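You operate a simulated robot arm through the tools that you are given. There is no shell and no other tool. Be economical: measure what you need, move in short steps, check, and stop when the job is done.

The job below is to be done with a simulated robot arm. You get a single attempt, and the scene is never put back.

TASK
Wipe away the dirty ring under the clear jar.
Fine: use the yellow cloth from the top drawer and shut the drawer; jar back in its place, cloth left on the green mat. Set down upright: clear jar. What is to be rubbed or washed off counts as gone when no trace of it is left.

The check looks at the end state, three seconds after you hand in, the way a careful person would. Anything else that was tipped, shoved, dropped, spilled or broken makes it a failure. Flat cloth is picked up by pressing the open fingertips on it (5 to 10 N) and closing them slowly along it; thin cloth reads only 2 to 8 mm in the jaws.

THE ROBOT
A 7-joint arm with a two-finger gripper, on a carriage that runs on a rail from [150.2, -1.4] to [-87.8, 0.8] (x, y) and turns from -4.102 to 1.693 rad about z. Base frame: it is fixed where the carriage stands at the start and does not move with it; the origin is on the floor, on the carriage's upright axis, x ahead of it, y to its left, z up. Readings come in cm, rad, newtons and seconds.
Its first joint turns from -2.601 to 2.601 rad. Places, roughly: dirty ring [40, -90, 90]; green mat [80, -90, 90]; top drawer of the grey cabinet [60, -80, 70]; yellow cloth [100, -100, 75]. Payload 2.45 kg.
Tool frame: the origin (TCP) lies between the finger pads and is the grasp point; the fingertips stand 2.6 cm ahead of it; z points along the fingers, y is the line along which they close. Largest opening 9.6 cm; the body of the gripper starts 6.9 cm behind the TCP.
Orientation is that of the tool frame in the base frame, as a unit quaternion [w, x, y, z]. With the fingers straight down and closing along the base's y, the tool's x points along the base's -x, its y along +y and its z along -z.

THE INTERFACE
- The arm moves only by the tool nudge_tool. Its argument "moves" is a list that holds one entry, the list of rows, each a list of 7 numbers: the shift along the base's x, y, z in cm, then the turn, a rotation vector about the base's x, y, z in rad, then the closure, from 0 (fully open) to 1 (shut). In form: [[[dx, dy, dz, rx, ry, rz, fingers], ...]]. A call has 1 to 8 rows; each row shifts and turns the commanded pose from where the row before left it. Rows are played at 5 a second. More than 5 cm and 0.15 rad between two rows, or a gripper value outside its range, and nothing of the call is played. A pose out of reach is approached as far as the arm can. The call stops where the force on the tool passes 40 N (or 10 N more than at its start, if that is more) or the arm is blocked; 0.2 s more then pass. The fingers move at their own pace and stop on an object; they squeeze with about 20 N. The grip force told is the motor's: it shows also when the fingers shut on nothing. Time passes only in rows, and 0.2 s behind the last, so rows that do not move let the fingers close. It gives the time, the measured TCP pose, the force on the tool (base axes), the opening and the grip force at its end, in the units of the frame above (readings bear some noise), with the torque about the TCP (base axes, N m) and any sound that the robot's microphone picked up, and new pictures: "views" is both (left out), scene, wrist or none.
- Cameras (640 x 400 px; columns grow to the right, rows downward): "scene" is now at [0.63, 10.41, 162.46]; the picture's right is [-0.80, -0.60, 0.00], its down [-0.42, 0.56, -0.72] and it looks along [0.43, -0.57, -0.70] (base axes); focal length 266 px, centre (320, 200). "wrist" rides on the gripper at [8.2, 0.3, -9.8] in the tool frame; the picture's right is [-0.04, 1.00, 0.00], its down [-0.73, -0.03, -0.68] and it looks along [-0.68, -0.03, 0.73] (tool axes); focal length 256 px, centre (320, 200). There is no depth. A picture from a camera that has moved, and an enlarged one, comes with that camera's place and axes in the base frame and with its lens.
- raise_lower(by): slides the trunk up (or, below 0, down) by that many cm; the arm and the scene camera ride with it, the base frame stays. It gives what a move gives, with no picture.
- base_move(legs): drives the robot by 1 to 6 legs, each [ahead, left, turn to the left] in cm, cm and rad, along the robot's own axes; the way and the turn of a leg run together, so that a leg with both is an arc; at most 150 cm and 3.142 rad a leg. The arm and the cameras ride along, it lands a little off, and it stops where it bumps. It keeps to its track: a leg is cut to what the track allows. It gives what a move gives, and a new picture of the scene camera.
- head_to(pan, tilt): turns the head with the scene camera to pan (to the left, within 2.705 rad either way) and tilt (down, from -0.506 to 1.204), counted from straight ahead of the robot. It gives what a move gives, and a new picture of the scene camera.
- enlarge(camera, box): a new picture of the part [left, top, right, bottom] of that camera's present view, enlarged. It takes no simulated time.
- finish_job(): hands the job in; it is judged then, once.

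Go step by step. Nothing tells you exact positions but the pictures and the camera data: compare them with the known pose of the tool, close in by small moves and look again before you grip or let go. The budget is 120 turns and 260 pictures, counting those below and the enlarged ones. Unless the task says otherwise, let go and move clear before handing in, and close with one line.

The tools are called after ">>>" as name(argument=value, ...) on one line, values as JSON. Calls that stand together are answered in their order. nudge_tool: Moves the arm, as the interface text tells. Its arguments: {"type":"object","properties":{"moves":{"type":"array","items":{"type":"array","items":{"type":"array","items":{"type":"number"}}}},"views":{"type":"string","enum":["both","scene","wrist","none"]}},"required":["moves"]} The other tools are called the same way: raise_lower (by) slides the trunk up or down; base_move (legs) drives the base; head_to (pan, tilt) turns the head that bears the scene camera; enlarge (camera, box) takes an enlarged picture of a part of a camera's view; finish_job () hands the job in.

At the start:

```text
clock: 0.0
eef_pos: [63.34, -42.22, 107.26]
ee_rot: [0.001, 0.0, 1.0, -0.001]
wrist_force: [-0.6, -0.3, -0.8]
ft_torque: [-0.01, 0.01, -0.03]
finger_gap: 9.61
gripper_force: 0.0
trunk travel left (down, up): [-62.5, 8.5]
robot x, y, heading: [0.06, 0.07, 0.001]
head pan, tilt: [-0.927, 0.77]
```

scene: 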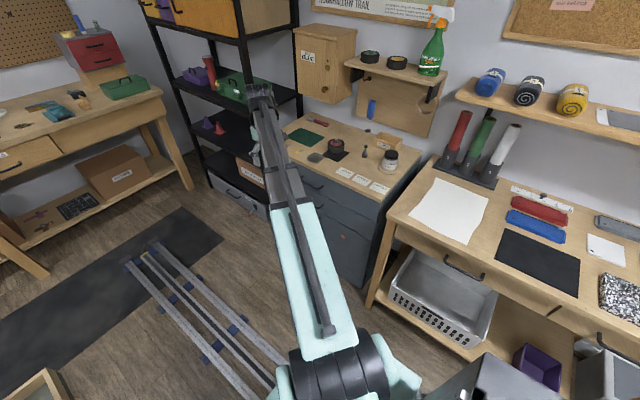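
wrist: 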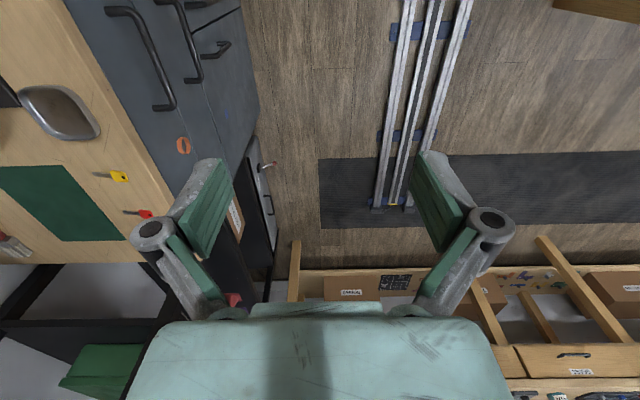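

I see the grey cabinet with the green mat and a jar on its top. I'll look closer first.

>>> enlarge(camera="scene", box=[250, 100, 430, 220])

>>> enlarge(camera="scene", box=[260, 150, 420, 290])

>>> enlarge(camera="wrist", box=[0, 0, 300, 280])

```text
3.33 times, centred on (340, 160) of scene
camera zoom: at [0.63, 10.41, 162.46], right [-0.8, -0.6, 0.0], down [-0.42, 0.56, -0.72], along [0.43, -0.57, -0.7], focal length 888 px, centre (253, 333)
```

zoom: 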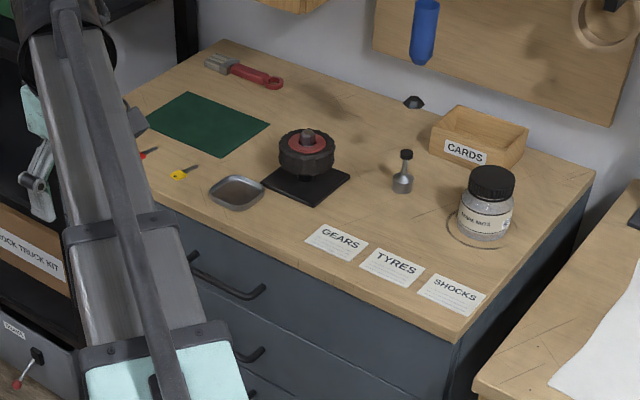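

```text
2.86 times, centred on (340, 220) of scene
camera zoom: at [0.63, 10.41, 162.46], right [-0.8, -0.6, 0.0], down [-0.42, 0.56, -0.72], along [0.43, -0.57, -0.7], focal length 761 px, centre (263, 143)
```

zoom: 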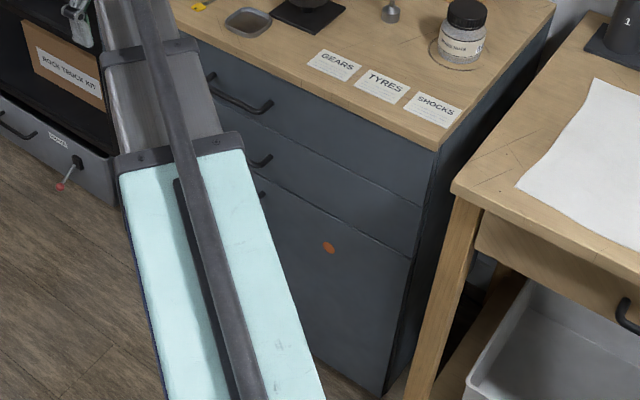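

```text
1.43 times, centred on (150, 140) of wrist
camera zoom: at [55.16, -41.88, 117.05], right [0.04, 1.0, 0.0], down [0.73, -0.03, 0.68], along [0.68, -0.03, -0.73], focal length 366 px, centre (563, 286)
```

zoom: 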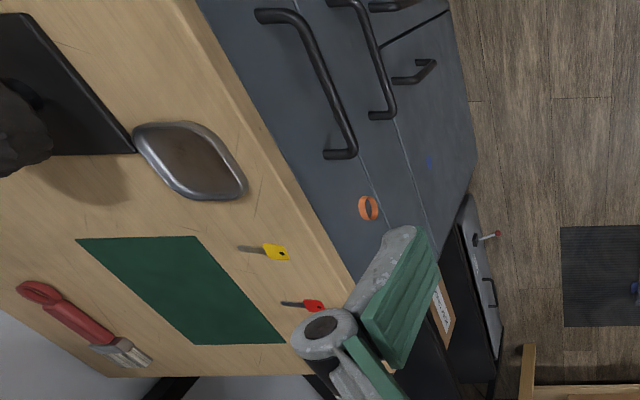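

The cabinet front seems to lie at y≈-66, its top at z≈86, with the handle near x=60. I'll bring the wrist camera round so that it looks away from the robot over the top.

>>> nudge_tool(moves=[[[-2, -1, 1, 0, 0, -0.14, 0], [-2, -1, 1, 0, 0, -0.14, 0], [-2, -1, 1, 0, 0, -0.14, 0], [-2, -1, 1, 0, 0, -0.14, 0], [-2, -1, 1, 0, 0, -0.14, 0], [-2, -1, 1, 0, 0, -0.14, 0], [-2, -1, 0, 0, 0, -0.14, 0], [-2, -1, 0, 0, 0, -0.14, 0]]], views="none")

>>> nudge_tool(moves=[[[0, -2, 0, 0, 0, -0.15, 0], [0, -2, 0, 0, 0, -0.15, 0], [0, -2, 0, 0, 0, -0.15, 0], [0, -2, 0, 0, 0, 0, 0], [0, 0, 0, 0, 0, 0, 0]]])

```text
clock: 1.8
eef_pos: [47.35, -50.29, 113.24]
ee_rot: [0.0, 0.532, 0.847, 0.0]
wrist_force: [-0.1, 0.1, -0.3]
ft_torque: [-0.02, 0.01, 0.0]
finger_gap: 9.59
gripper_force: 0.1
trunk travel left (down, up): [-62.5, 8.5]
robot x, y, heading: [0.36, -0.34, 0.004]
head pan, tilt: [-0.927, 0.77]
```

```text
clock: 3.0
eef_pos: [47.2, -58.19, 113.27]
ee_rot: [0.0, 0.707, 0.708, 0.0]
wrist_force: [0.6, -0.4, -0.8]
ft_torque: [-0.03, -0.03, 0.02]
finger_gap: 9.58
gripper_force: 0.1
trunk travel left (down, up): [-62.5, 8.5]
robot x, y, heading: [-0.05, 0.05, -0.002]
head pan, tilt: [-0.927, 0.77]
camera scene: at [0.62, 10.39, 162.46], right [-0.8, -0.6, 0.0], down [-0.42, 0.56, -0.72], along [0.43, -0.57, -0.7], focal length 266 px, centre (320, 200)
camera wrist: at [47.57, -50.07, 123.05], right [1.0, -0.04, 0.0], down [-0.03, -0.73, 0.68], along [-0.03, -0.68, -0.73], focal length 256 px, centre (320, 200)
```

scene: 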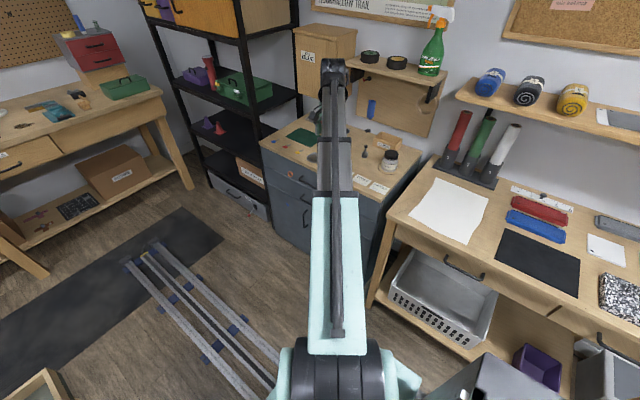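
wrist: 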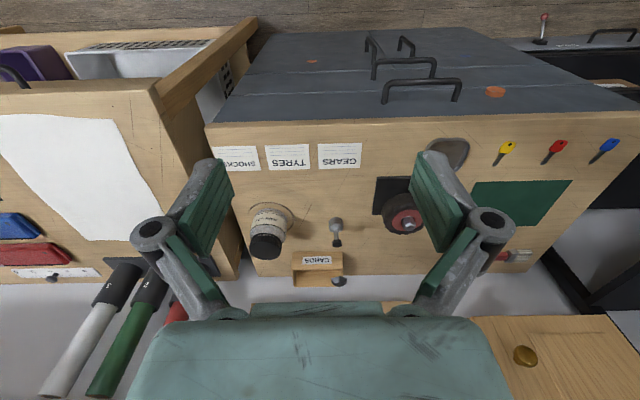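

>>> enlarge(camera="wrist", box=[220, 130, 380, 290])

>>> enlarge(camera="wrist", box=[340, 20, 560, 140])

```text
2.50 times, centred on (300, 210) of wrist
camera zoom: at [47.57, -50.07, 123.05], right [1.0, -0.04, 0.0], down [-0.03, -0.73, 0.68], along [-0.03, -0.68, -0.73], focal length 640 px, centre (370, 175)
```

zoom: 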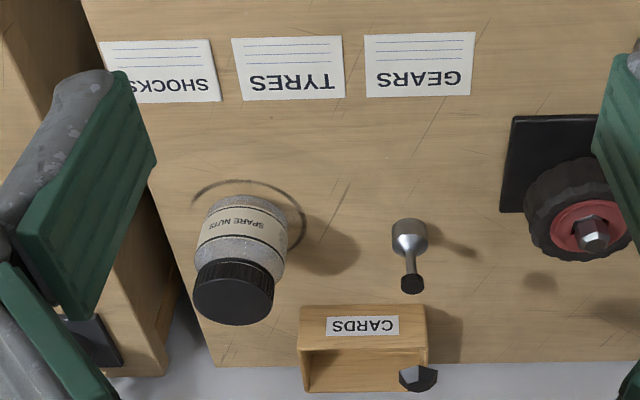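

```text
2.91 times, centred on (450, 80) of wrist
camera zoom: at [47.57, -50.07, 123.05], right [1.0, -0.04, 0.0], down [-0.03, -0.73, 0.68], along [-0.03, -0.68, -0.73], focal length 745 px, centre (-58, 549)
```

zoom: 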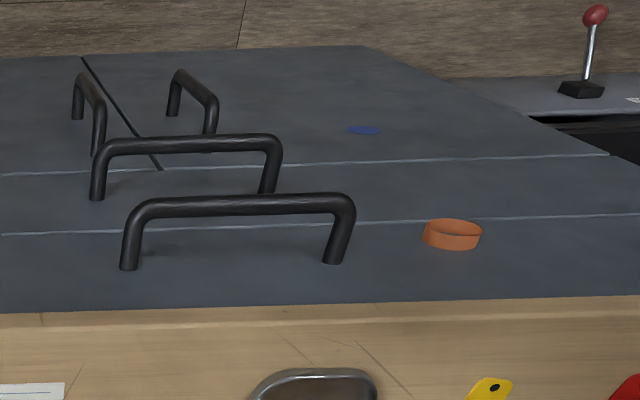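

The jar stands at about (35,-91), near the edge of my reach, so I drive 22 cm ahead first.

>>> base_move(legs=[[22, 0, 0]])

```text
clock: 4.7
eef_pos: [69.61, -58.53, 113.31]
ee_rot: [-0.001, 0.706, 0.708, 0.0]
wrist_force: [0.7, -0.2, 0.7]
ft_torque: [-0.01, 0.03, 0.0]
finger_gap: 9.6
gripper_force: 0.1
trunk travel left (down, up): [-62.5, 8.5]
robot x, y, heading: [22.03, -0.09, -0.002]
head pan, tilt: [-0.927, 0.77]
camera scene: at [22.84, 10.2, 162.46], right [-0.8, -0.6, 0.0], down [-0.42, 0.56, -0.72], along [0.43, -0.57, -0.7], focal length 266 px, centre (320, 200)
```

scene: 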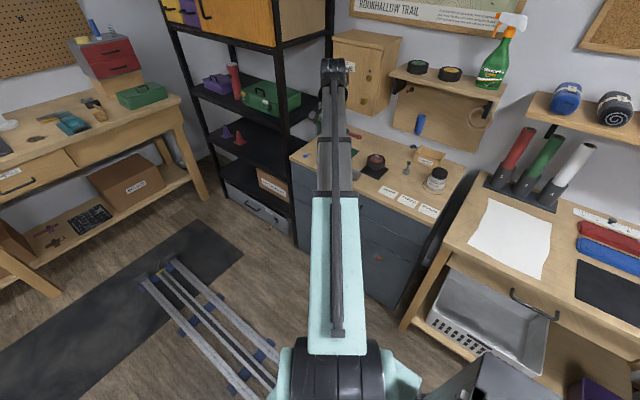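

>>> nudge_tool(moves=[[[-4, -2.5, 0, 0, 0, 0, 0], [-4, -2.5, 0, 0, 0, 0, 0], [-4, -2.5, 0, 0, 0, 0, 0], [-4, -2.5, 0, 0, 0, 0, 0], [-4, -2.5, -1, 0, 0, 0, 0], [-4, -2.5, -1, 0, 0, 0, 0], [-4, -2.5, -1, 0, 0, 0, 0], [-4, -2.5, -1, 0, 0, 0, 0]]], views="none")

>>> nudge_tool(moves=[[[-2.5, -5, -2, 0, 0, 0, 0], [0, 0, -2, 0, 0, 0, 0], [0, 0, 0, 0, 0, 0, 0]]])

```text
clock: 6.5
eef_pos: [37.73, -78.43, 109.23]
ee_rot: [0.0, 0.706, 0.708, 0.0]
wrist_force: [-0.5, 1.0, 0.3]
ft_torque: [0.01, 0.02, -0.03]
finger_gap: 9.62
gripper_force: 0.0
trunk travel left (down, up): [-62.5, 8.5]
robot x, y, heading: [22.42, -0.52, -0.007]
head pan, tilt: [-0.927, 0.77]
```

```text
refused: row 1 steps farther than a row can; nothing moved
```

>>> nudge_tool(moves=[[[-1.5, -4, -2, 0, 0, 0, 0], [-1, -3.5, -2, 0, 0, 0, 0], [0, 0, 0, 0, 0, 0, 0]]])

```text
clock: 7.3
eef_pos: [35.02, -85.89, 105.42]
ee_rot: [0.0, 0.707, 0.707, 0.0]
wrist_force: [-0.6, -0.4, -1.0]
ft_torque: [0.02, -0.01, -0.01]
finger_gap: 9.59
gripper_force: 0.1
trunk travel left (down, up): [-62.5, 8.5]
robot x, y, heading: [22.51, -0.13, -0.001]
head pan, tilt: [-0.927, 0.77]
camera scene: at [22.82, 10.18, 162.46], right [-0.8, -0.6, 0.0], down [-0.42, 0.56, -0.72], along [0.43, -0.57, -0.7], focal length 266 px, centre (320, 200)
camera wrist: at [35.38, -77.72, 115.23], right [1.0, -0.04, 0.0], down [-0.03, -0.73, 0.68], along [-0.03, -0.68, -0.73], focal length 256 px, centre (320, 200)
```

scene: 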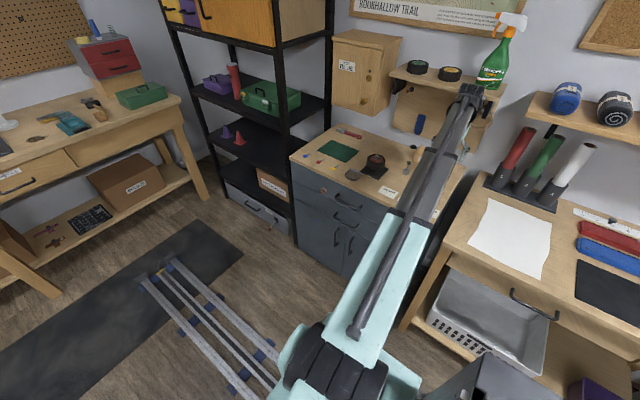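
wrist: 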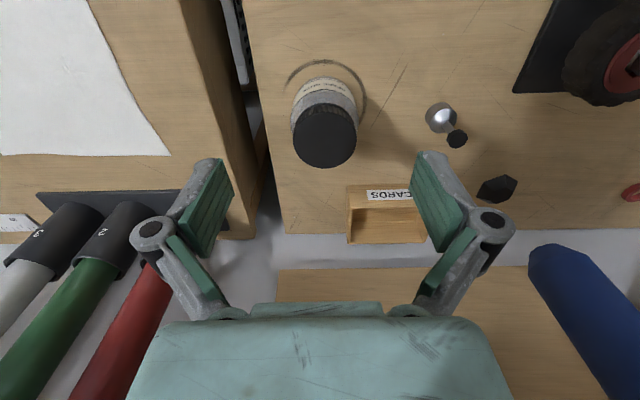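

>>> nudge_tool(moves=[[[0.2, -2.1, -2, 0, 0, 0, 0], [0.2, -2.1, -2, 0, 0, 0, 0], [0, 0, -2, 0, 0, 0, 0], [0, 0, -1.5, 0, 0, 0, 0], [0, 0, 0, 0, 0, 0, 0]]])

```text
clock: 8.5
eef_pos: [35.42, -90.11, 97.65]
ee_rot: [-0.001, 0.706, 0.708, 0.0]
wrist_force: [0.1, -0.1, 0.0]
ft_torque: [0.01, 0.0, 0.05]
finger_gap: 9.62
gripper_force: 0.1
trunk travel left (down, up): [-62.5, 8.5]
robot x, y, heading: [22.15, -0.45, -0.002]
head pan, tilt: [-0.927, 0.77]
camera scene: at [22.82, 10.19, 162.46], right [-0.8, -0.6, 0.0], down [-0.42, 0.56, -0.72], along [0.43, -0.57, -0.7], focal length 266 px, centre (320, 200)
camera wrist: at [35.68, -81.89, 107.58], right [1.0, -0.04, 0.0], down [-0.03, -0.73, 0.68], along [-0.03, -0.68, -0.73], focal length 256 px, centre (320, 200)
```

scene: 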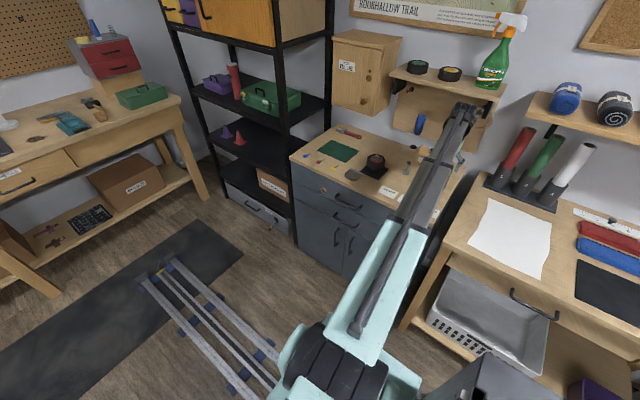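
wrist: 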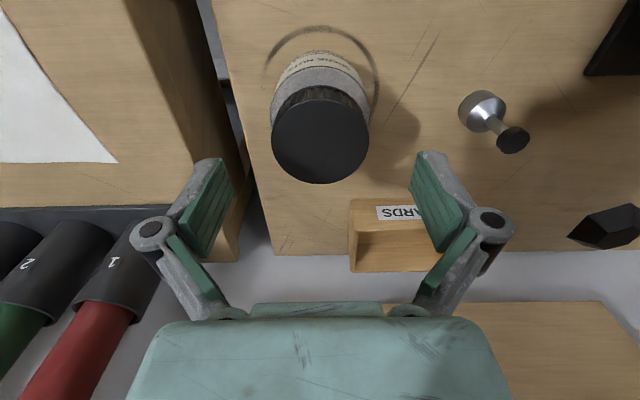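

>>> nudge_tool(moves=[[[0, 0.1, -2, 0, 0, 0, 0], [0, 0, -2, 0, 0, 0, 0], [0, 0, -2, 0, 0, 0, 0], [0, 0, -1.6, 0, 0, 0, 0], [0, 0, 0, 0, 0, 0, 0]]], views="wrist")

```text
clock: 9.7
eef_pos: [35.36, -90.17, 90.13]
ee_rot: [0.0, 0.706, 0.708, 0.001]
wrist_force: [0.0, -0.2, -0.5]
ft_torque: [-0.02, 0.03, 0.0]
finger_gap: 9.6
gripper_force: 0.0
trunk travel left (down, up): [-62.5, 8.5]
robot x, y, heading: [22.33, -0.06, -0.002]
head pan, tilt: [-0.927, 0.77]
camera wrist: at [35.73, -81.87, 99.97], right [1.0, -0.04, 0.0], down [-0.03, -0.73, 0.68], along [-0.03, -0.68, -0.73], focal length 256 px, centre (320, 200)
```

wrist: 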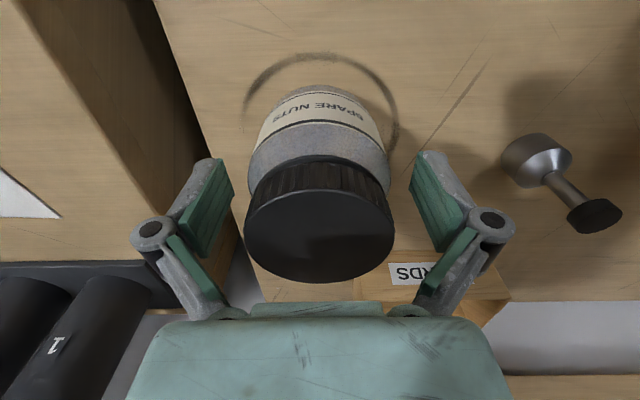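

>>> nudge_tool(moves=[[[0, 0, 0, 0, 0, 0, 0.15], [0, 0, 0, 0, 0, 0, 0.3], [0, 0, 0, 0, 0, 0, 0.5], [0, 0, 0, 0, 0, 0, 0.6]]], views="none")

```text
clock: 10.7
eef_pos: [35.34, -89.95, 90.2]
ee_rot: [0.0, 0.706, 0.708, 0.0]
wrist_force: [-0.6, -0.3, 1.2]
ft_torque: [-0.01, 0.05, 0.01]
finger_gap: 7.08
gripper_force: 19.4
trunk travel left (down, up): [-62.5, 8.5]
robot x, y, heading: [22.43, -0.21, 0.0]
head pan, tilt: [-0.927, 0.77]
```

>>> nudge_tool(moves=[[[0, 0, 2, 0, 0, 0, 0.6], [0, 0, 2, 0, 0, 0, 0.6], [2, 3, 0, 0, 0, 0, 0.6], [3, 3, 0, 0, 0, 0, 0.6], [3, 3, 0, 0, 0, 0, 0.6], [3, 0, 0, 0, 0, 0, 0.6], [2.6, 0, 0, 0, 0, 0, 0.6], [0, 0, 0, 0, 0, 0, 0.6]]])

```text
clock: 12.5
eef_pos: [48.91, -81.0, 94.28]
ee_rot: [0.0, 0.707, 0.707, 0.0]
wrist_force: [-2.3, -0.6, 12.5]
ft_torque: [-0.06, -0.04, 0.0]
finger_gap: 5.92
gripper_force: 20.3
trunk travel left (down, up): [-62.5, 8.5]
robot x, y, heading: [22.16, 0.21, 0.002]
head pan, tilt: [-0.927, 0.77]
camera scene: at [22.75, 10.35, 162.45], right [-0.8, -0.6, 0.0], down [-0.42, 0.56, -0.72], along [0.43, -0.58, -0.69], focal length 266 px, centre (320, 200)
camera wrist: at [49.26, -72.8, 104.05], right [1.0, -0.04, 0.0], down [-0.03, -0.73, 0.68], along [-0.03, -0.68, -0.73], focal length 256 px, centre (320, 200)
```

scene: 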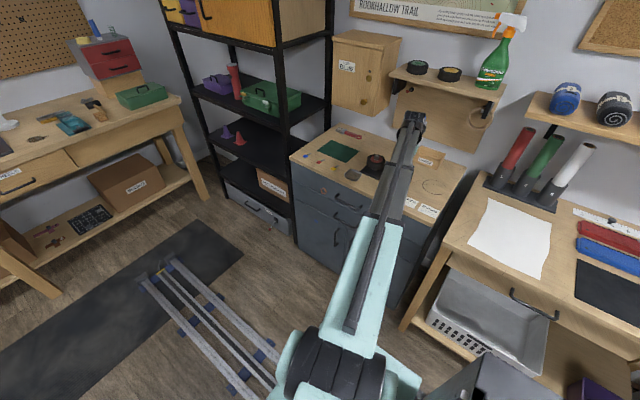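
wrist: 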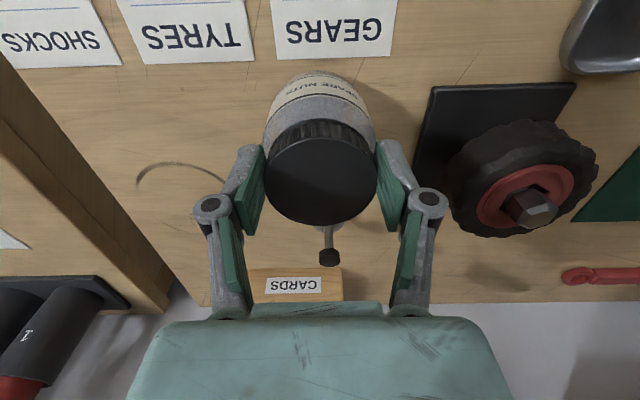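

The jar slid down in the jaws and now hangs by its lid. I lower it gently where it is, as the spot is clear.

>>> nudge_tool(moves=[[[0, 0, -0.3, 0, 0, 0, 0.6], [0, 0, 0, 0, 0, 0, 0.6]]], views="wrist")

>>> head_to(pan=-1.15, tilt=0.7)

```text
clock: 13.1
eef_pos: [48.85, -80.88, 94.02]
ee_rot: [0.001, 0.707, 0.707, -0.001]
wrist_force: [-6.6, -2.1, 21.8]
ft_torque: [-0.21, 0.28, -0.01]
finger_gap: 5.95
gripper_force: 19.8
trunk travel left (down, up): [-62.5, 8.5]
robot x, y, heading: [21.98, -0.22, -0.003]
head pan, tilt: [-0.927, 0.77]
camera wrist: at [49.16, -72.77, 103.85], right [1.0, -0.04, 0.0], down [-0.03, -0.73, 0.68], along [-0.03, -0.68, -0.73], focal length 256 px, centre (320, 200)
```

wrist: 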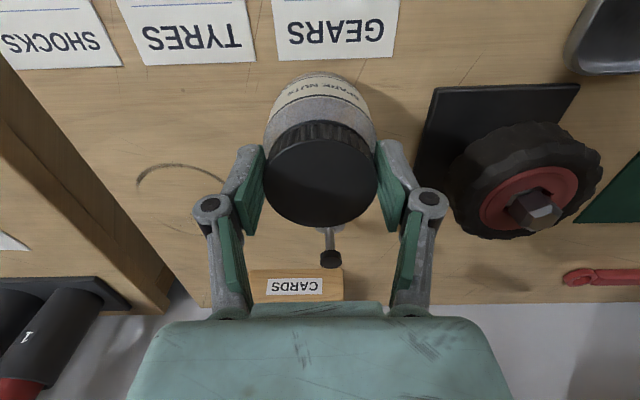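

```text
clock: 13.8
eef_pos: [48.89, -80.87, 94.01]
ee_rot: [0.0, 0.706, 0.708, -0.001]
wrist_force: [-7.2, -1.6, 17.3]
ft_torque: [-0.15, 0.16, -0.01]
finger_gap: 5.9
gripper_force: 19.9
trunk travel left (down, up): [-62.5, 8.5]
robot x, y, heading: [22.27, -0.52, 0.001]
head pan, tilt: [-1.15, 0.7]
camera scene: at [21.23, 9.2, 163.02], right [-0.91, -0.41, 0.0], down [-0.26, 0.59, -0.77], along [0.31, -0.7, -0.64], focal length 266 px, centre (320, 200)
```

scene: 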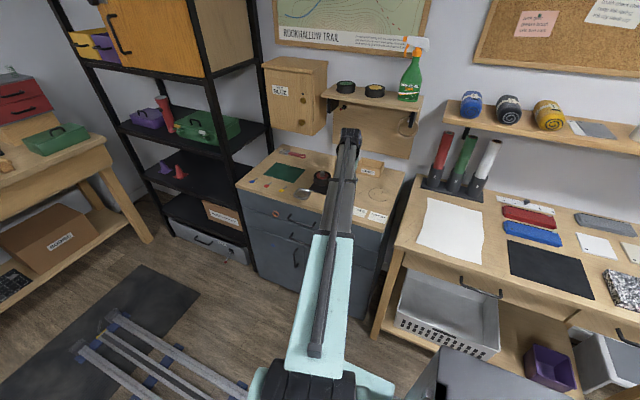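

>>> nudge_tool(moves=[[[0, 0, 0.3, 0, 0, 0, 0.6], [0, 0, 0, 0, 0, 0, 0.35], [0, 0, 0, 0, 0, 0, 0.15], [0, 0, 0, 0, 0, 0, 0], [0, 0, 3, 0, 0, 0, 0], [0, 0, 4, 0, 0, 0, 0], [0, 0, 0, 0, 0, 0, 0]]])

```text
clock: 15.4
eef_pos: [48.93, -80.88, 101.15]
ee_rot: [0.0, 0.707, 0.708, 0.0]
wrist_force: [-0.3, -0.3, 0.2]
ft_torque: [-0.04, -0.03, 0.02]
finger_gap: 9.61
gripper_force: 0.0
trunk travel left (down, up): [-62.5, 8.5]
robot x, y, heading: [21.98, -0.32, 0.004]
head pan, tilt: [-1.15, 0.7]
camera scene: at [21.36, 9.04, 163.03], right [-0.91, -0.41, 0.0], down [-0.26, 0.59, -0.77], along [0.31, -0.7, -0.64], focal length 266 px, centre (320, 200)
camera wrist: at [49.35, -72.66, 111.1], right [1.0, -0.04, 0.0], down [-0.03, -0.73, 0.68], along [-0.03, -0.68, -0.73], focal length 256 px, centre (320, 200)
```

scene: 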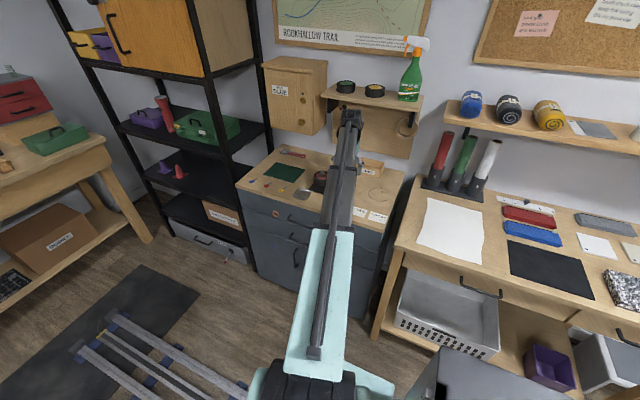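
wrist: 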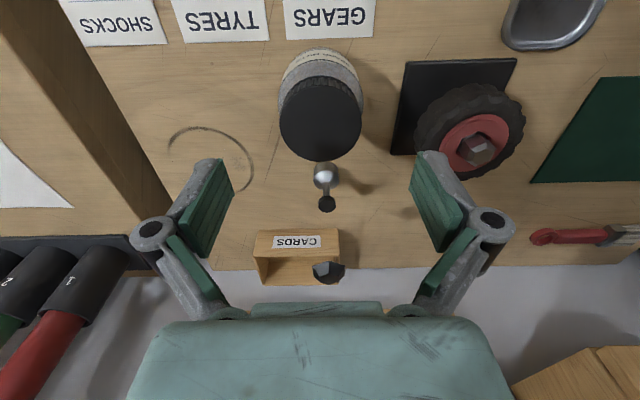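

>>> enlarge(camera="wrist", box=[130, 40, 370, 240])

```text
2.00 times, centred on (250, 140) of wrist
camera zoom: at [49.35, -72.66, 111.1], right [1.0, -0.04, 0.0], down [-0.03, -0.73, 0.68], along [-0.03, -0.68, -0.73], focal length 512 px, centre (460, 320)
```

zoom: 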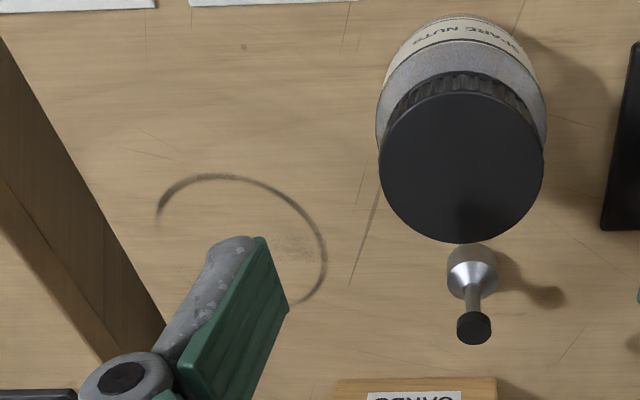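

The jar stands upright at about (49,-81). Now I turn the wrist and go above the drawer handle.

>>> nudge_tool(moves=[[[1, 2, 1, 0, 0, 0.14, 0.3], [2, 2, 0, 0, 0, 0.15, 0.5], [2, 2, 0, 0, 0, 0.15, 0.73], [2, 2, 0, 0, 0, 0.15, 0.73], [2, 2, 0, 0, 0, 0.15, 0.73], [2, 2, 0, 0, 0, 0.15, 0.73], [2, 2, 0, 0, 0, 0.15, 0.73], [1, 2, 0, 0, 0, 0.15, 0.73]]], views="none")

>>> nudge_tool(moves=[[[0, 0, -1, 0, 0, 0.15, 0.73], [0, 0, -1, 0, 0, 0.15, 0.73], [0, 0, -1, 0, 0, 0.08, 0.73], [0, 0, 0, 0, 0, 0, 0.73]]])

```text
clock: 17.2
eef_pos: [62.81, -64.97, 102.15]
ee_rot: [0.0, 0.188, 0.982, 0.0]
wrist_force: [-0.9, 0.0, 0.4]
ft_torque: [-0.03, 0.0, 0.0]
finger_gap: 2.57
gripper_force: 0.1
trunk travel left (down, up): [-62.5, 8.5]
robot x, y, heading: [22.1, -0.02, -0.002]
head pan, tilt: [-1.15, 0.7]
```

```text
clock: 18.2
eef_pos: [62.83, -65.07, 99.13]
ee_rot: [0.001, 0.0, 1.0, 0.0]
wrist_force: [0.0, -0.4, 0.2]
ft_torque: [0.01, -0.02, 0.03]
finger_gap: 2.57
gripper_force: 0.0
trunk travel left (down, up): [-62.5, 8.5]
robot x, y, heading: [21.97, -0.14, 0.001]
head pan, tilt: [-1.15, 0.7]
camera scene: at [21.37, 9.0, 163.04], right [-0.91, -0.41, 0.0], down [-0.26, 0.59, -0.76], along [0.31, -0.7, -0.64], focal length 266 px, centre (320, 200)
camera wrist: at [54.71, -64.71, 108.98], right [0.04, 1.0, 0.0], down [0.73, -0.03, 0.68], along [0.68, -0.03, -0.73], focal length 256 px, centre (320, 200)
```

scene: 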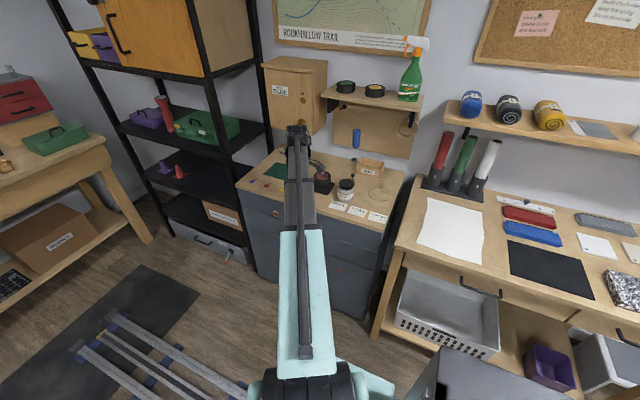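
wrist: 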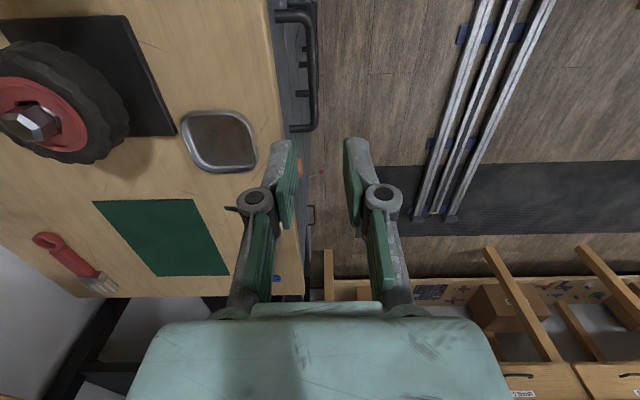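

>>> enlarge(camera="wrist", box=[240, 0, 360, 180])

```text
2.22 times, centred on (300, 90) of wrist
camera zoom: at [54.71, -64.71, 108.98], right [0.04, 1.0, 0.0], down [0.73, -0.03, 0.68], along [0.68, -0.03, -0.73], focal length 569 px, centre (364, 444)
```

zoom: 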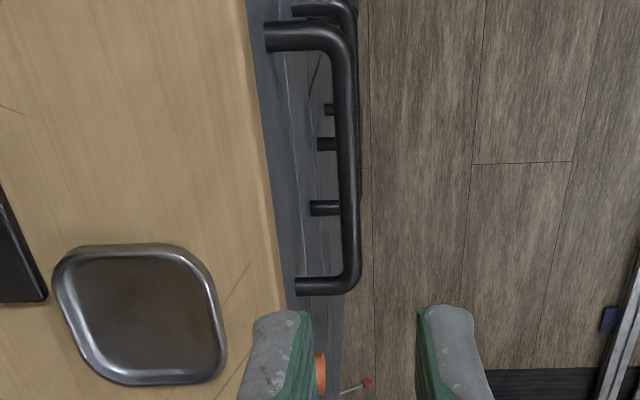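

>>> nudge_tool(moves=[[[1.1, -0.9, -3, 0, 0, 0, 0.73], [0, 0, -4, 0, 0, 0, 0.73], [0, 0, -4, 0, 0, 0, 0.73], [0, 0, -2, 0, 0, 0, 0.73], [0, 0, 0, 0, 0, 0, 0.73]]], views="wrist")

```text
clock: 19.4
eef_pos: [63.97, -65.91, 86.07]
ee_rot: [0.0, 0.0, 1.0, 0.0]
wrist_force: [0.1, 0.0, -0.4]
ft_torque: [0.02, 0.0, -0.02]
finger_gap: 2.61
gripper_force: 0.0
trunk travel left (down, up): [-62.5, 8.5]
robot x, y, heading: [21.95, -0.14, 0.001]
head pan, tilt: [-1.15, 0.7]
camera wrist: at [55.78, -65.58, 95.93], right [0.04, 1.0, 0.0], down [0.73, -0.03, 0.68], along [0.68, -0.03, -0.73], focal length 256 px, centre (320, 200)
```

wrist: 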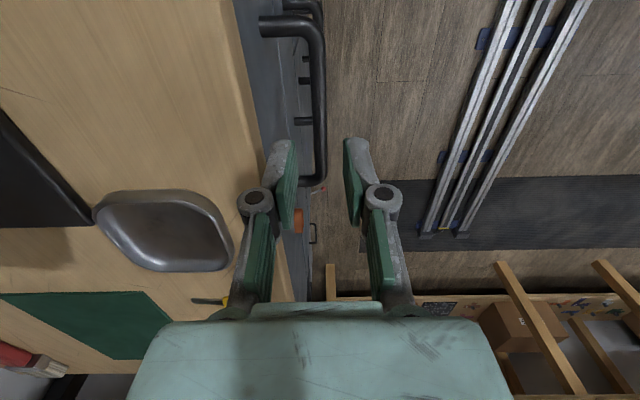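

>>> enlarge(camera="wrist", box=[230, 0, 390, 220])

```text
1.82 times, centred on (310, 110) of wrist
camera zoom: at [55.78, -65.58, 95.93], right [0.04, 1.0, 0.0], down [0.73, -0.03, 0.68], along [0.68, -0.03, -0.73], focal length 465 px, centre (338, 364)
```

zoom: 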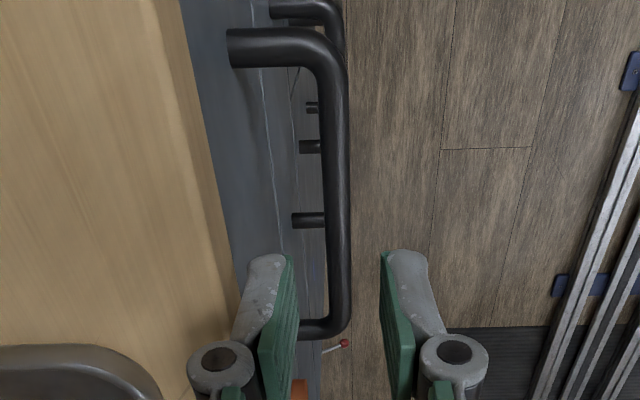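

The bar seems lower (z≈76), so I tilt the gripper to keep its body clear of the worktop.

>>> nudge_tool(moves=[[[0.5, 1.5, 0, -0.1, 0, 0, 0.6], [0.5, 1.5, 0, -0.1, 0, 0, 0.6], [0, 0, -1, -0.1, 0, 0, 0.6], [0, 0, -1, -0.1, 0, 0, 0.6], [0, 0, -1, -0.1, 0, 0, 0.6], [0, 0, -1, 0, 0, 0, 0.6], [0, 0, 0, 0, 0, 0, 0.6]]])

>>> head_to(pan=-0.85, tilt=0.85)

```text
clock: 21.1
eef_pos: [65.02, -63.02, 82.17]
ee_rot: [0.0, 0.0, 0.969, -0.249]
wrist_force: [-0.4, -0.8, -0.5]
ft_torque: [0.04, 0.02, 0.0]
finger_gap: 3.86
gripper_force: 0.0
trunk travel left (down, up): [-62.5, 8.5]
robot x, y, heading: [22.04, 0.12, 0.005]
head pan, tilt: [-1.15, 0.7]
camera scene: at [21.37, 9.0, 163.04], right [-0.91, -0.41, 0.0], down [-0.26, 0.59, -0.76], along [0.31, -0.7, -0.64], focal length 266 px, centre (320, 200)
camera wrist: at [56.85, -57.98, 90.58], right [0.04, 0.88, -0.48], down [0.73, 0.3, 0.61], along [0.68, -0.38, -0.63], focal length 256 px, centre (320, 200)
```

scene: 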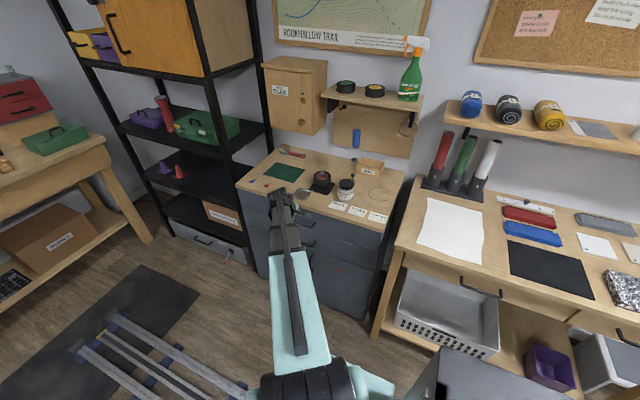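
wrist: 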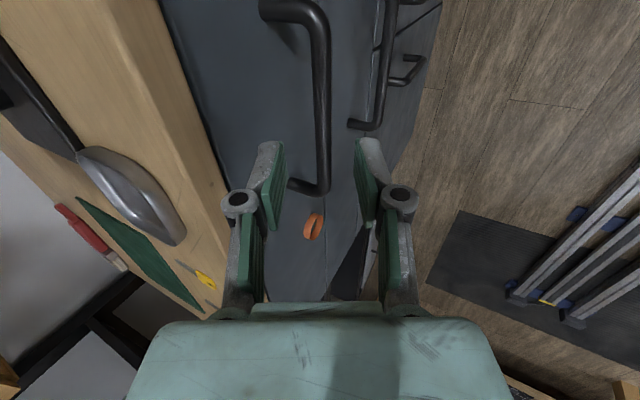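

```text
clock: 21.9
eef_pos: [64.98, -63.0, 82.18]
ee_rot: [0.0, 0.0, 0.969, -0.247]
wrist_force: [0.5, -0.5, 0.3]
ft_torque: [0.01, 0.0, 0.02]
finger_gap: 3.82
gripper_force: 0.1
trunk travel left (down, up): [-62.5, 8.5]
robot x, y, heading: [22.13, -0.48, 0.0]
head pan, tilt: [-0.85, 0.85]
camera scene: at [23.05, 10.89, 161.81], right [-0.75, -0.66, 0.0], down [-0.5, 0.56, -0.66], along [0.44, -0.5, -0.75], focal length 266 px, centre (320, 200)
```

scene: 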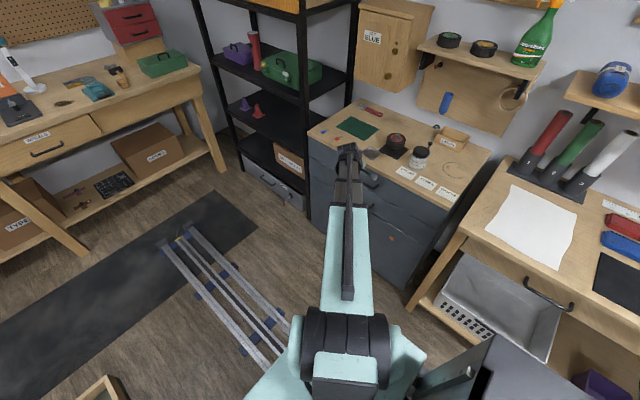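

>>> nudge_tool(moves=[[[-0.3, -0.6, -1.0, 0, 0, 0, 0.76], [0, -0.6, -1.05, 0, 0, 0, 0.76], [0, -0.6, -1.0, 0, 0, 0, 0.76], [0, -0.5, -1.0, 0, 0, 0, 0.76], [0, 0, 0, 0, 0, 0, 0.76]]], views="wrist")

```text
clock: 23.1
eef_pos: [64.64, -65.32, 78.13]
ee_rot: [0.0, 0.001, 0.969, -0.248]
wrist_force: [0.9, 0.2, -0.2]
ft_torque: [0.0, -0.01, -0.01]
finger_gap: 2.31
gripper_force: 0.1
trunk travel left (down, up): [-62.5, 8.5]
robot x, y, heading: [22.11, -0.21, 0.003]
head pan, tilt: [-0.85, 0.85]
camera wrist: at [56.47, -60.27, 86.51], right [0.04, 0.88, -0.48], down [0.73, 0.3, 0.61], along [0.68, -0.38, -0.63], focal length 256 px, centre (320, 200)
```

wrist: 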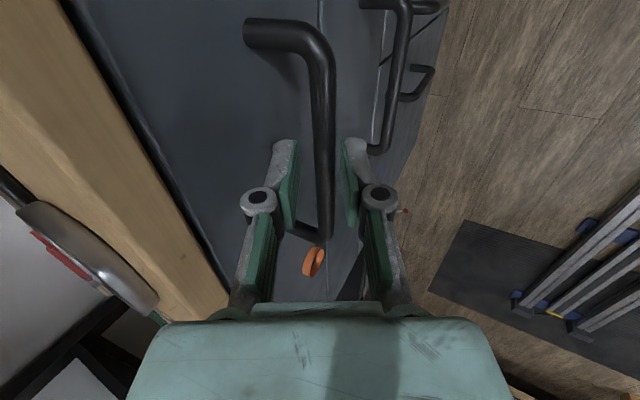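

>>> nudge_tool(moves=[[[0, 0, 0, 0, 0, 0, 0.85], [0, 0, 0, 0, 0, 0, 0.95], [0, 0, 0, 0, 0, 0, 0.95], [0, 1, 0, 0, 0, 0, 0.95], [0, 1, 0, 0, 0, 0, 0.95], [0, 0, 0, 0, 0, 0, 0.95]]], views="wrist")

```text
clock: 24.4
eef_pos: [64.72, -63.25, 77.88]
ee_rot: [-0.001, 0.0, 0.969, -0.246]
wrist_force: [-6.6, 2.0, -17.2]
ft_torque: [0.21, -0.38, 0.29]
finger_gap: 1.17
gripper_force: 37.8
trunk travel left (down, up): [-62.5, 8.5]
robot x, y, heading: [22.25, -0.28, -0.003]
head pan, tilt: [-0.85, 0.85]
camera wrist: at [56.51, -58.27, 86.45], right [0.04, 0.88, -0.48], down [0.73, 0.3, 0.61], along [0.68, -0.38, -0.63], focal length 256 px, centre (320, 200)
```

wrist: 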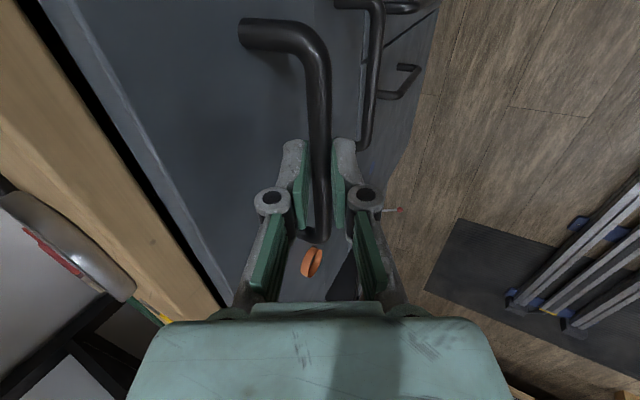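

>>> nudge_tool(moves=[[[0, 1, -0.25, 0, 0, 0, 0.95], [0, 2, 0, 0, 0, 0, 0.95], [0, 2, 0, 0, 0, 0, 0.95], [0, 2, 0, 0, 0, 0, 0.95], [0, 2, 0, 0, 0, 0, 0.95], [0, 2, 0, 0, 0, 0, 0.95], [0, 2, 0, 0, 0, 0, 0.95], [0, 0, 0, 0, 0, 0, 0.95]]])

```text
clock: 26.2
eef_pos: [64.79, -50.31, 77.95]
ee_rot: [0.001, 0.001, 0.969, -0.249]
wrist_force: [-4.5, -0.9, 17.7]
ft_torque: [-0.15, -0.07, 0.19]
finger_gap: 1.17
gripper_force: 38.7
trunk travel left (down, up): [-62.5, 8.5]
robot x, y, heading: [22.14, -0.11, 0.0]
head pan, tilt: [-0.85, 0.85]
camera scene: at [22.91, 11.02, 161.81], right [-0.75, -0.66, 0.0], down [-0.5, 0.56, -0.66], along [0.44, -0.5, -0.75], focal length 266 px, centre (320, 200)
camera wrist: at [56.58, -45.28, 86.38], right [0.04, 0.88, -0.48], down [0.73, 0.3, 0.61], along [0.68, -0.38, -0.63], focal length 256 px, centre (320, 200)
```

scene: 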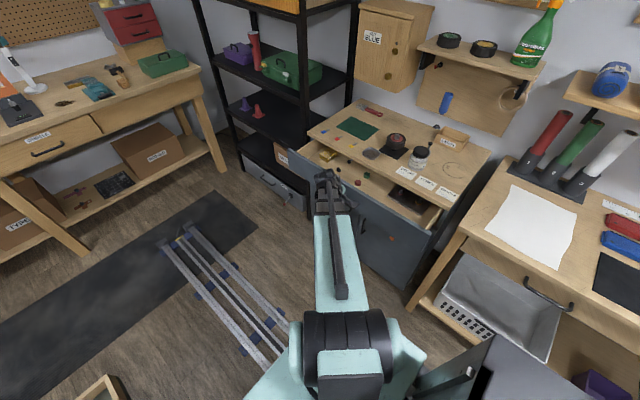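
wrist: 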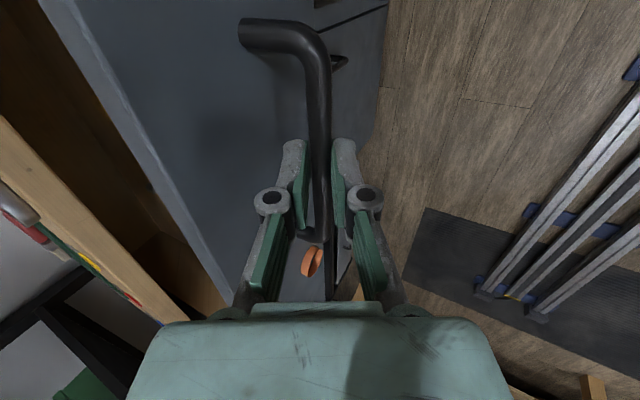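

>>> enlarge(camera="scene", box=[280, 100, 480, 260])

```text
2.50 times, centred on (380, 180) of scene
camera zoom: at [22.91, 11.02, 161.81], right [-0.75, -0.66, 0.0], down [-0.5, 0.56, -0.66], along [0.44, -0.5, -0.75], focal length 666 px, centre (170, 250)
```

zoom: 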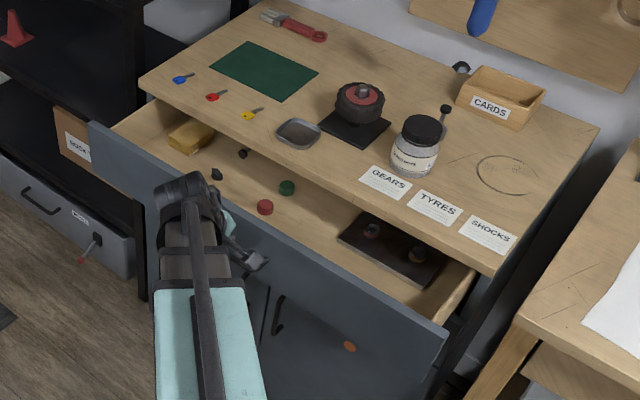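

The yellow cloth lies at the drawer's left end, still partly under the worktop, so I pull further.

>>> nudge_tool(moves=[[[0, 2, 0.1, 0, 0, 0, 0.95], [0, 2, 0, 0, 0, 0, 0.95], [0, 2, 0, 0, 0, 0, 0.95], [0, 2, 0, 0, 0, 0, 0.95], [0, 2, 0, 0, 0, 0, 0.95], [0, 0, 0, 0, 0, 0, 0.95]]], views="scene")

>>> enlarge(camera="scene", box=[280, 100, 480, 260])

```text
clock: 27.6
eef_pos: [64.85, -40.2, 78.0]
ee_rot: [0.001, 0.0, 0.969, -0.248]
wrist_force: [7.8, -1.2, 10.9]
ft_torque: [-0.14, -0.12, 0.23]
finger_gap: 1.18
gripper_force: 39.1
trunk travel left (down, up): [-62.5, 8.5]
robot x, y, heading: [21.73, -0.14, -0.002]
head pan, tilt: [-0.85, 0.85]
camera scene: at [23.07, 10.95, 161.81], right [-0.75, -0.66, 0.0], down [-0.5, 0.56, -0.66], along [0.44, -0.5, -0.75], focal length 266 px, centre (320, 200)
```

scene: 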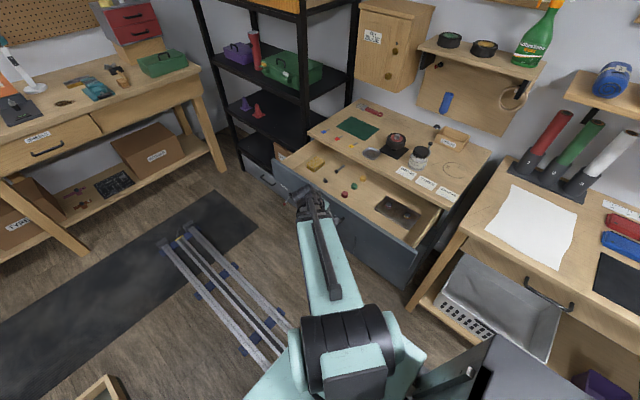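

```text
2.50 times, centred on (380, 180) of scene
camera zoom: at [23.07, 10.95, 161.81], right [-0.75, -0.66, 0.0], down [-0.5, 0.56, -0.66], along [0.44, -0.5, -0.75], focal length 666 px, centre (170, 250)
```

zoom: 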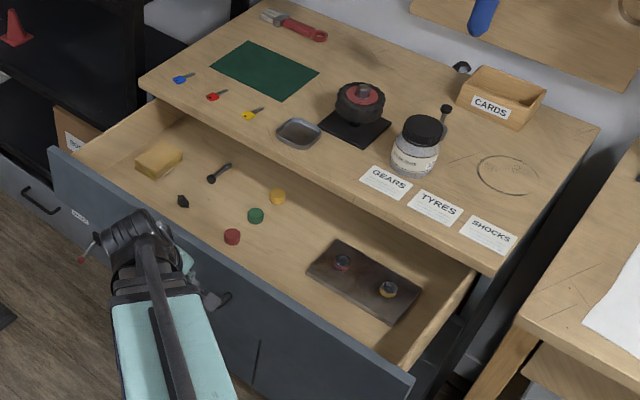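

Cloth is now clear of the worktop, a folded block near (92,-64). I let go of the handle and back off upward.

>>> nudge_tool(moves=[[[0, 0, 0, 0, 0, 0, 0.76], [0, 0, 0, 0, 0, 0, 0.76], [0, 0.7, 1.3, 0, 0, 0, 0.76], [0, 1, 1.8, 0, 0, 0, 0.76], [0, 1, 2, 0, 0, 0, 0.76], [0, 0, 4, 0, 0, 0, 0.5], [0, 0, 4, 0, 0, 0, 0.5], [0, 0, 4, 0, 0, 0, 0.3]]], views="none")

>>> base_move(legs=[[10, 0, 0]])

```text
clock: 29.4
eef_pos: [65.16, -37.75, 94.98]
ee_rot: [-0.001, 0.0, 0.969, -0.246]
wrist_force: [0.4, -0.2, -0.7]
ft_torque: [0.02, -0.01, -0.03]
finger_gap: 6.7
gripper_force: 0.1
out of reach, approached as far as the arm can: row 7
trunk travel left (down, up): [-62.5, 8.5]
robot x, y, heading: [22.56, -0.03, -0.0]
head pan, tilt: [-0.85, 0.85]
```

```text
clock: 30.6
eef_pos: [74.77, -37.93, 95.01]
ee_rot: [-0.001, 0.003, 0.969, -0.247]
wrist_force: [-0.1, 0.0, -0.5]
ft_torque: [-0.02, 0.0, 0.0]
finger_gap: 6.71
gripper_force: 0.0
trunk travel left (down, up): [-62.5, 8.5]
robot x, y, heading: [31.91, 0.07, -0.003]
head pan, tilt: [-0.85, 0.85]
camera scene: at [32.75, 10.8, 161.81], right [-0.75, -0.66, 0.0], down [-0.49, 0.57, -0.66], along [0.43, -0.5, -0.75], focal length 266 px, centre (320, 200)
```

scene: 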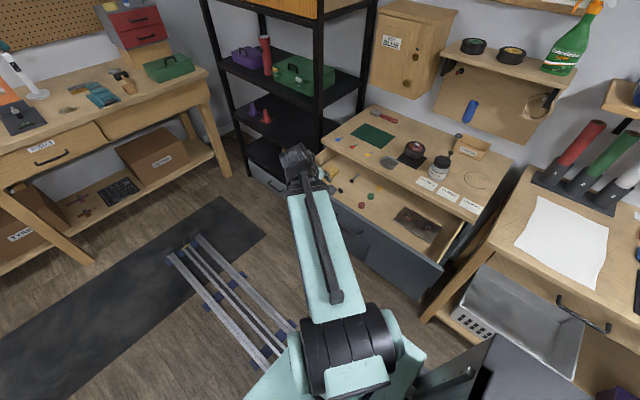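

>>> nudge_tool(moves=[[[1.5, -3, 0, 0.1, 0, 0, 0], [1.5, -3, 0, 0.1, 0, 0, 0], [1.5, -3, 0, 0.1, 0, 0, 0], [1.5, -3, 0, 0.1, 0, 0, 0], [1.5, -3, 0, 0.1, 0, 0, 0], [1.5, -3, 0, 0, 0, 0, 0], [0, -3, 0, 0, 0, 0, 0], [0, 0, 0, 0, 0, 0, 0]]])

```text
clock: 32.4
eef_pos: [83.67, -58.79, 95.0]
ee_rot: [0.0, 0.002, 1.0, 0.0]
wrist_force: [0.4, 0.3, 0.1]
ft_torque: [0.03, 0.0, 0.01]
finger_gap: 9.59
gripper_force: 0.1
trunk travel left (down, up): [-62.5, 8.5]
robot x, y, heading: [32.06, -0.19, -0.006]
head pan, tilt: [-0.85, 0.85]
camera scene: at [32.74, 10.77, 161.81], right [-0.75, -0.66, 0.0], down [-0.49, 0.57, -0.66], along [0.43, -0.5, -0.75], focal length 266 px, centre (320, 200)
camera wrist: at [75.62, -58.4, 104.89], right [0.04, 1.0, 0.0], down [0.74, -0.03, 0.68], along [0.68, -0.03, -0.74], focal length 256 px, centre (320, 200)
```

scene: 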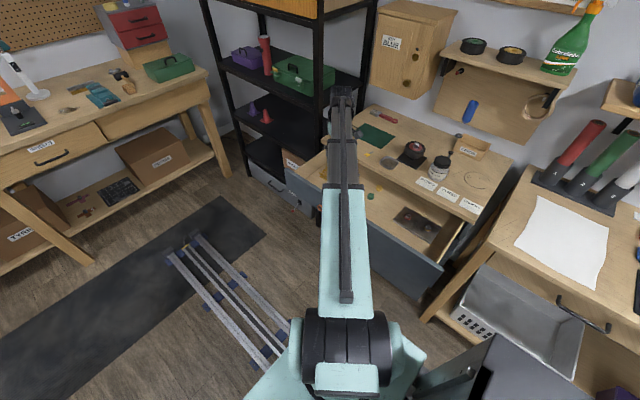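
wrist: 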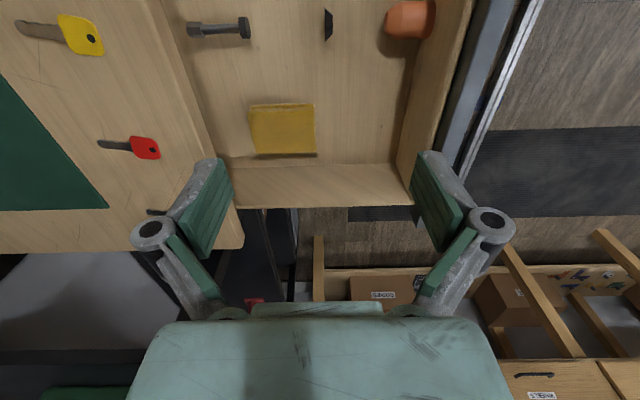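

The cloth sits at about (91.5,-64), top at z≈74. To keep the gripper body clear of the worktop edge I turn it so the fingers close along x.

>>> nudge_tool(moves=[[[1, 0, 0, 0, 0, -0.15, 0], [1, 0, 0, 0, 0, -0.15, 0], [1, 0, 0, 0, 0, -0.15, 0], [1, 0, 0, 0, 0, -0.15, 0], [1, 0, 0, 0, 0, -0.15, 0], [1, 0, 0, 0, 0, -0.15, 0], [1, 0, 0, 0, 0, -0.15, 0], [0.6, 0, 0, 0, 0, -0.15, 0.2]]], views="none")

>>> nudge_tool(moves=[[[0, -1.2, 0, 0, 0, -0.15, 0.4], [0, -1.2, 0, 0, 0, -0.15, 0.4], [0, -1.2, -2, 0, 0, -0.07, 0.4], [0, -1.2, -2, 0, 0, 0, 0.4], [0, 0, 0, 0, 0, 0, 0.4]]])

```text
clock: 34.2
eef_pos: [91.3, -58.94, 94.93]
ee_rot: [-0.001, 0.567, 0.824, 0.001]
wrist_force: [-0.7, -0.1, 0.0]
ft_torque: [0.0, 0.01, -0.02]
finger_gap: 7.72
gripper_force: 0.1
trunk travel left (down, up): [-62.5, 8.5]
robot x, y, heading: [31.73, -0.76, -0.007]
head pan, tilt: [-0.85, 0.85]
```

```text
clock: 35.4
eef_pos: [91.35, -63.74, 90.94]
ee_rot: [-0.001, 0.708, 0.706, 0.001]
wrist_force: [-0.5, 0.8, 0.0]
ft_torque: [0.02, 0.02, -0.03]
finger_gap: 5.76
gripper_force: 0.1
trunk travel left (down, up): [-62.5, 8.5]
robot x, y, heading: [31.73, -0.4, -0.005]
head pan, tilt: [-0.85, 0.85]
camera scene: at [32.75, 10.78, 161.81], right [-0.75, -0.66, 0.0], down [-0.49, 0.57, -0.66], along [0.43, -0.5, -0.75], focal length 266 px, centre (320, 200)
camera wrist: at [91.63, -55.55, 100.81], right [1.0, -0.04, 0.0], down [-0.03, -0.74, 0.68], along [-0.03, -0.68, -0.74], focal length 256 px, centre (320, 200)
```

scene: 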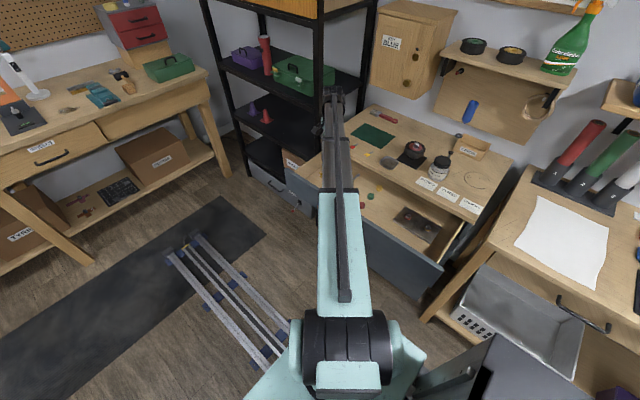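
wrist: 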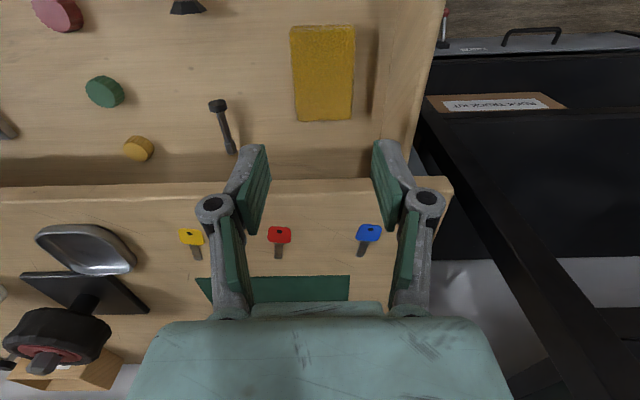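

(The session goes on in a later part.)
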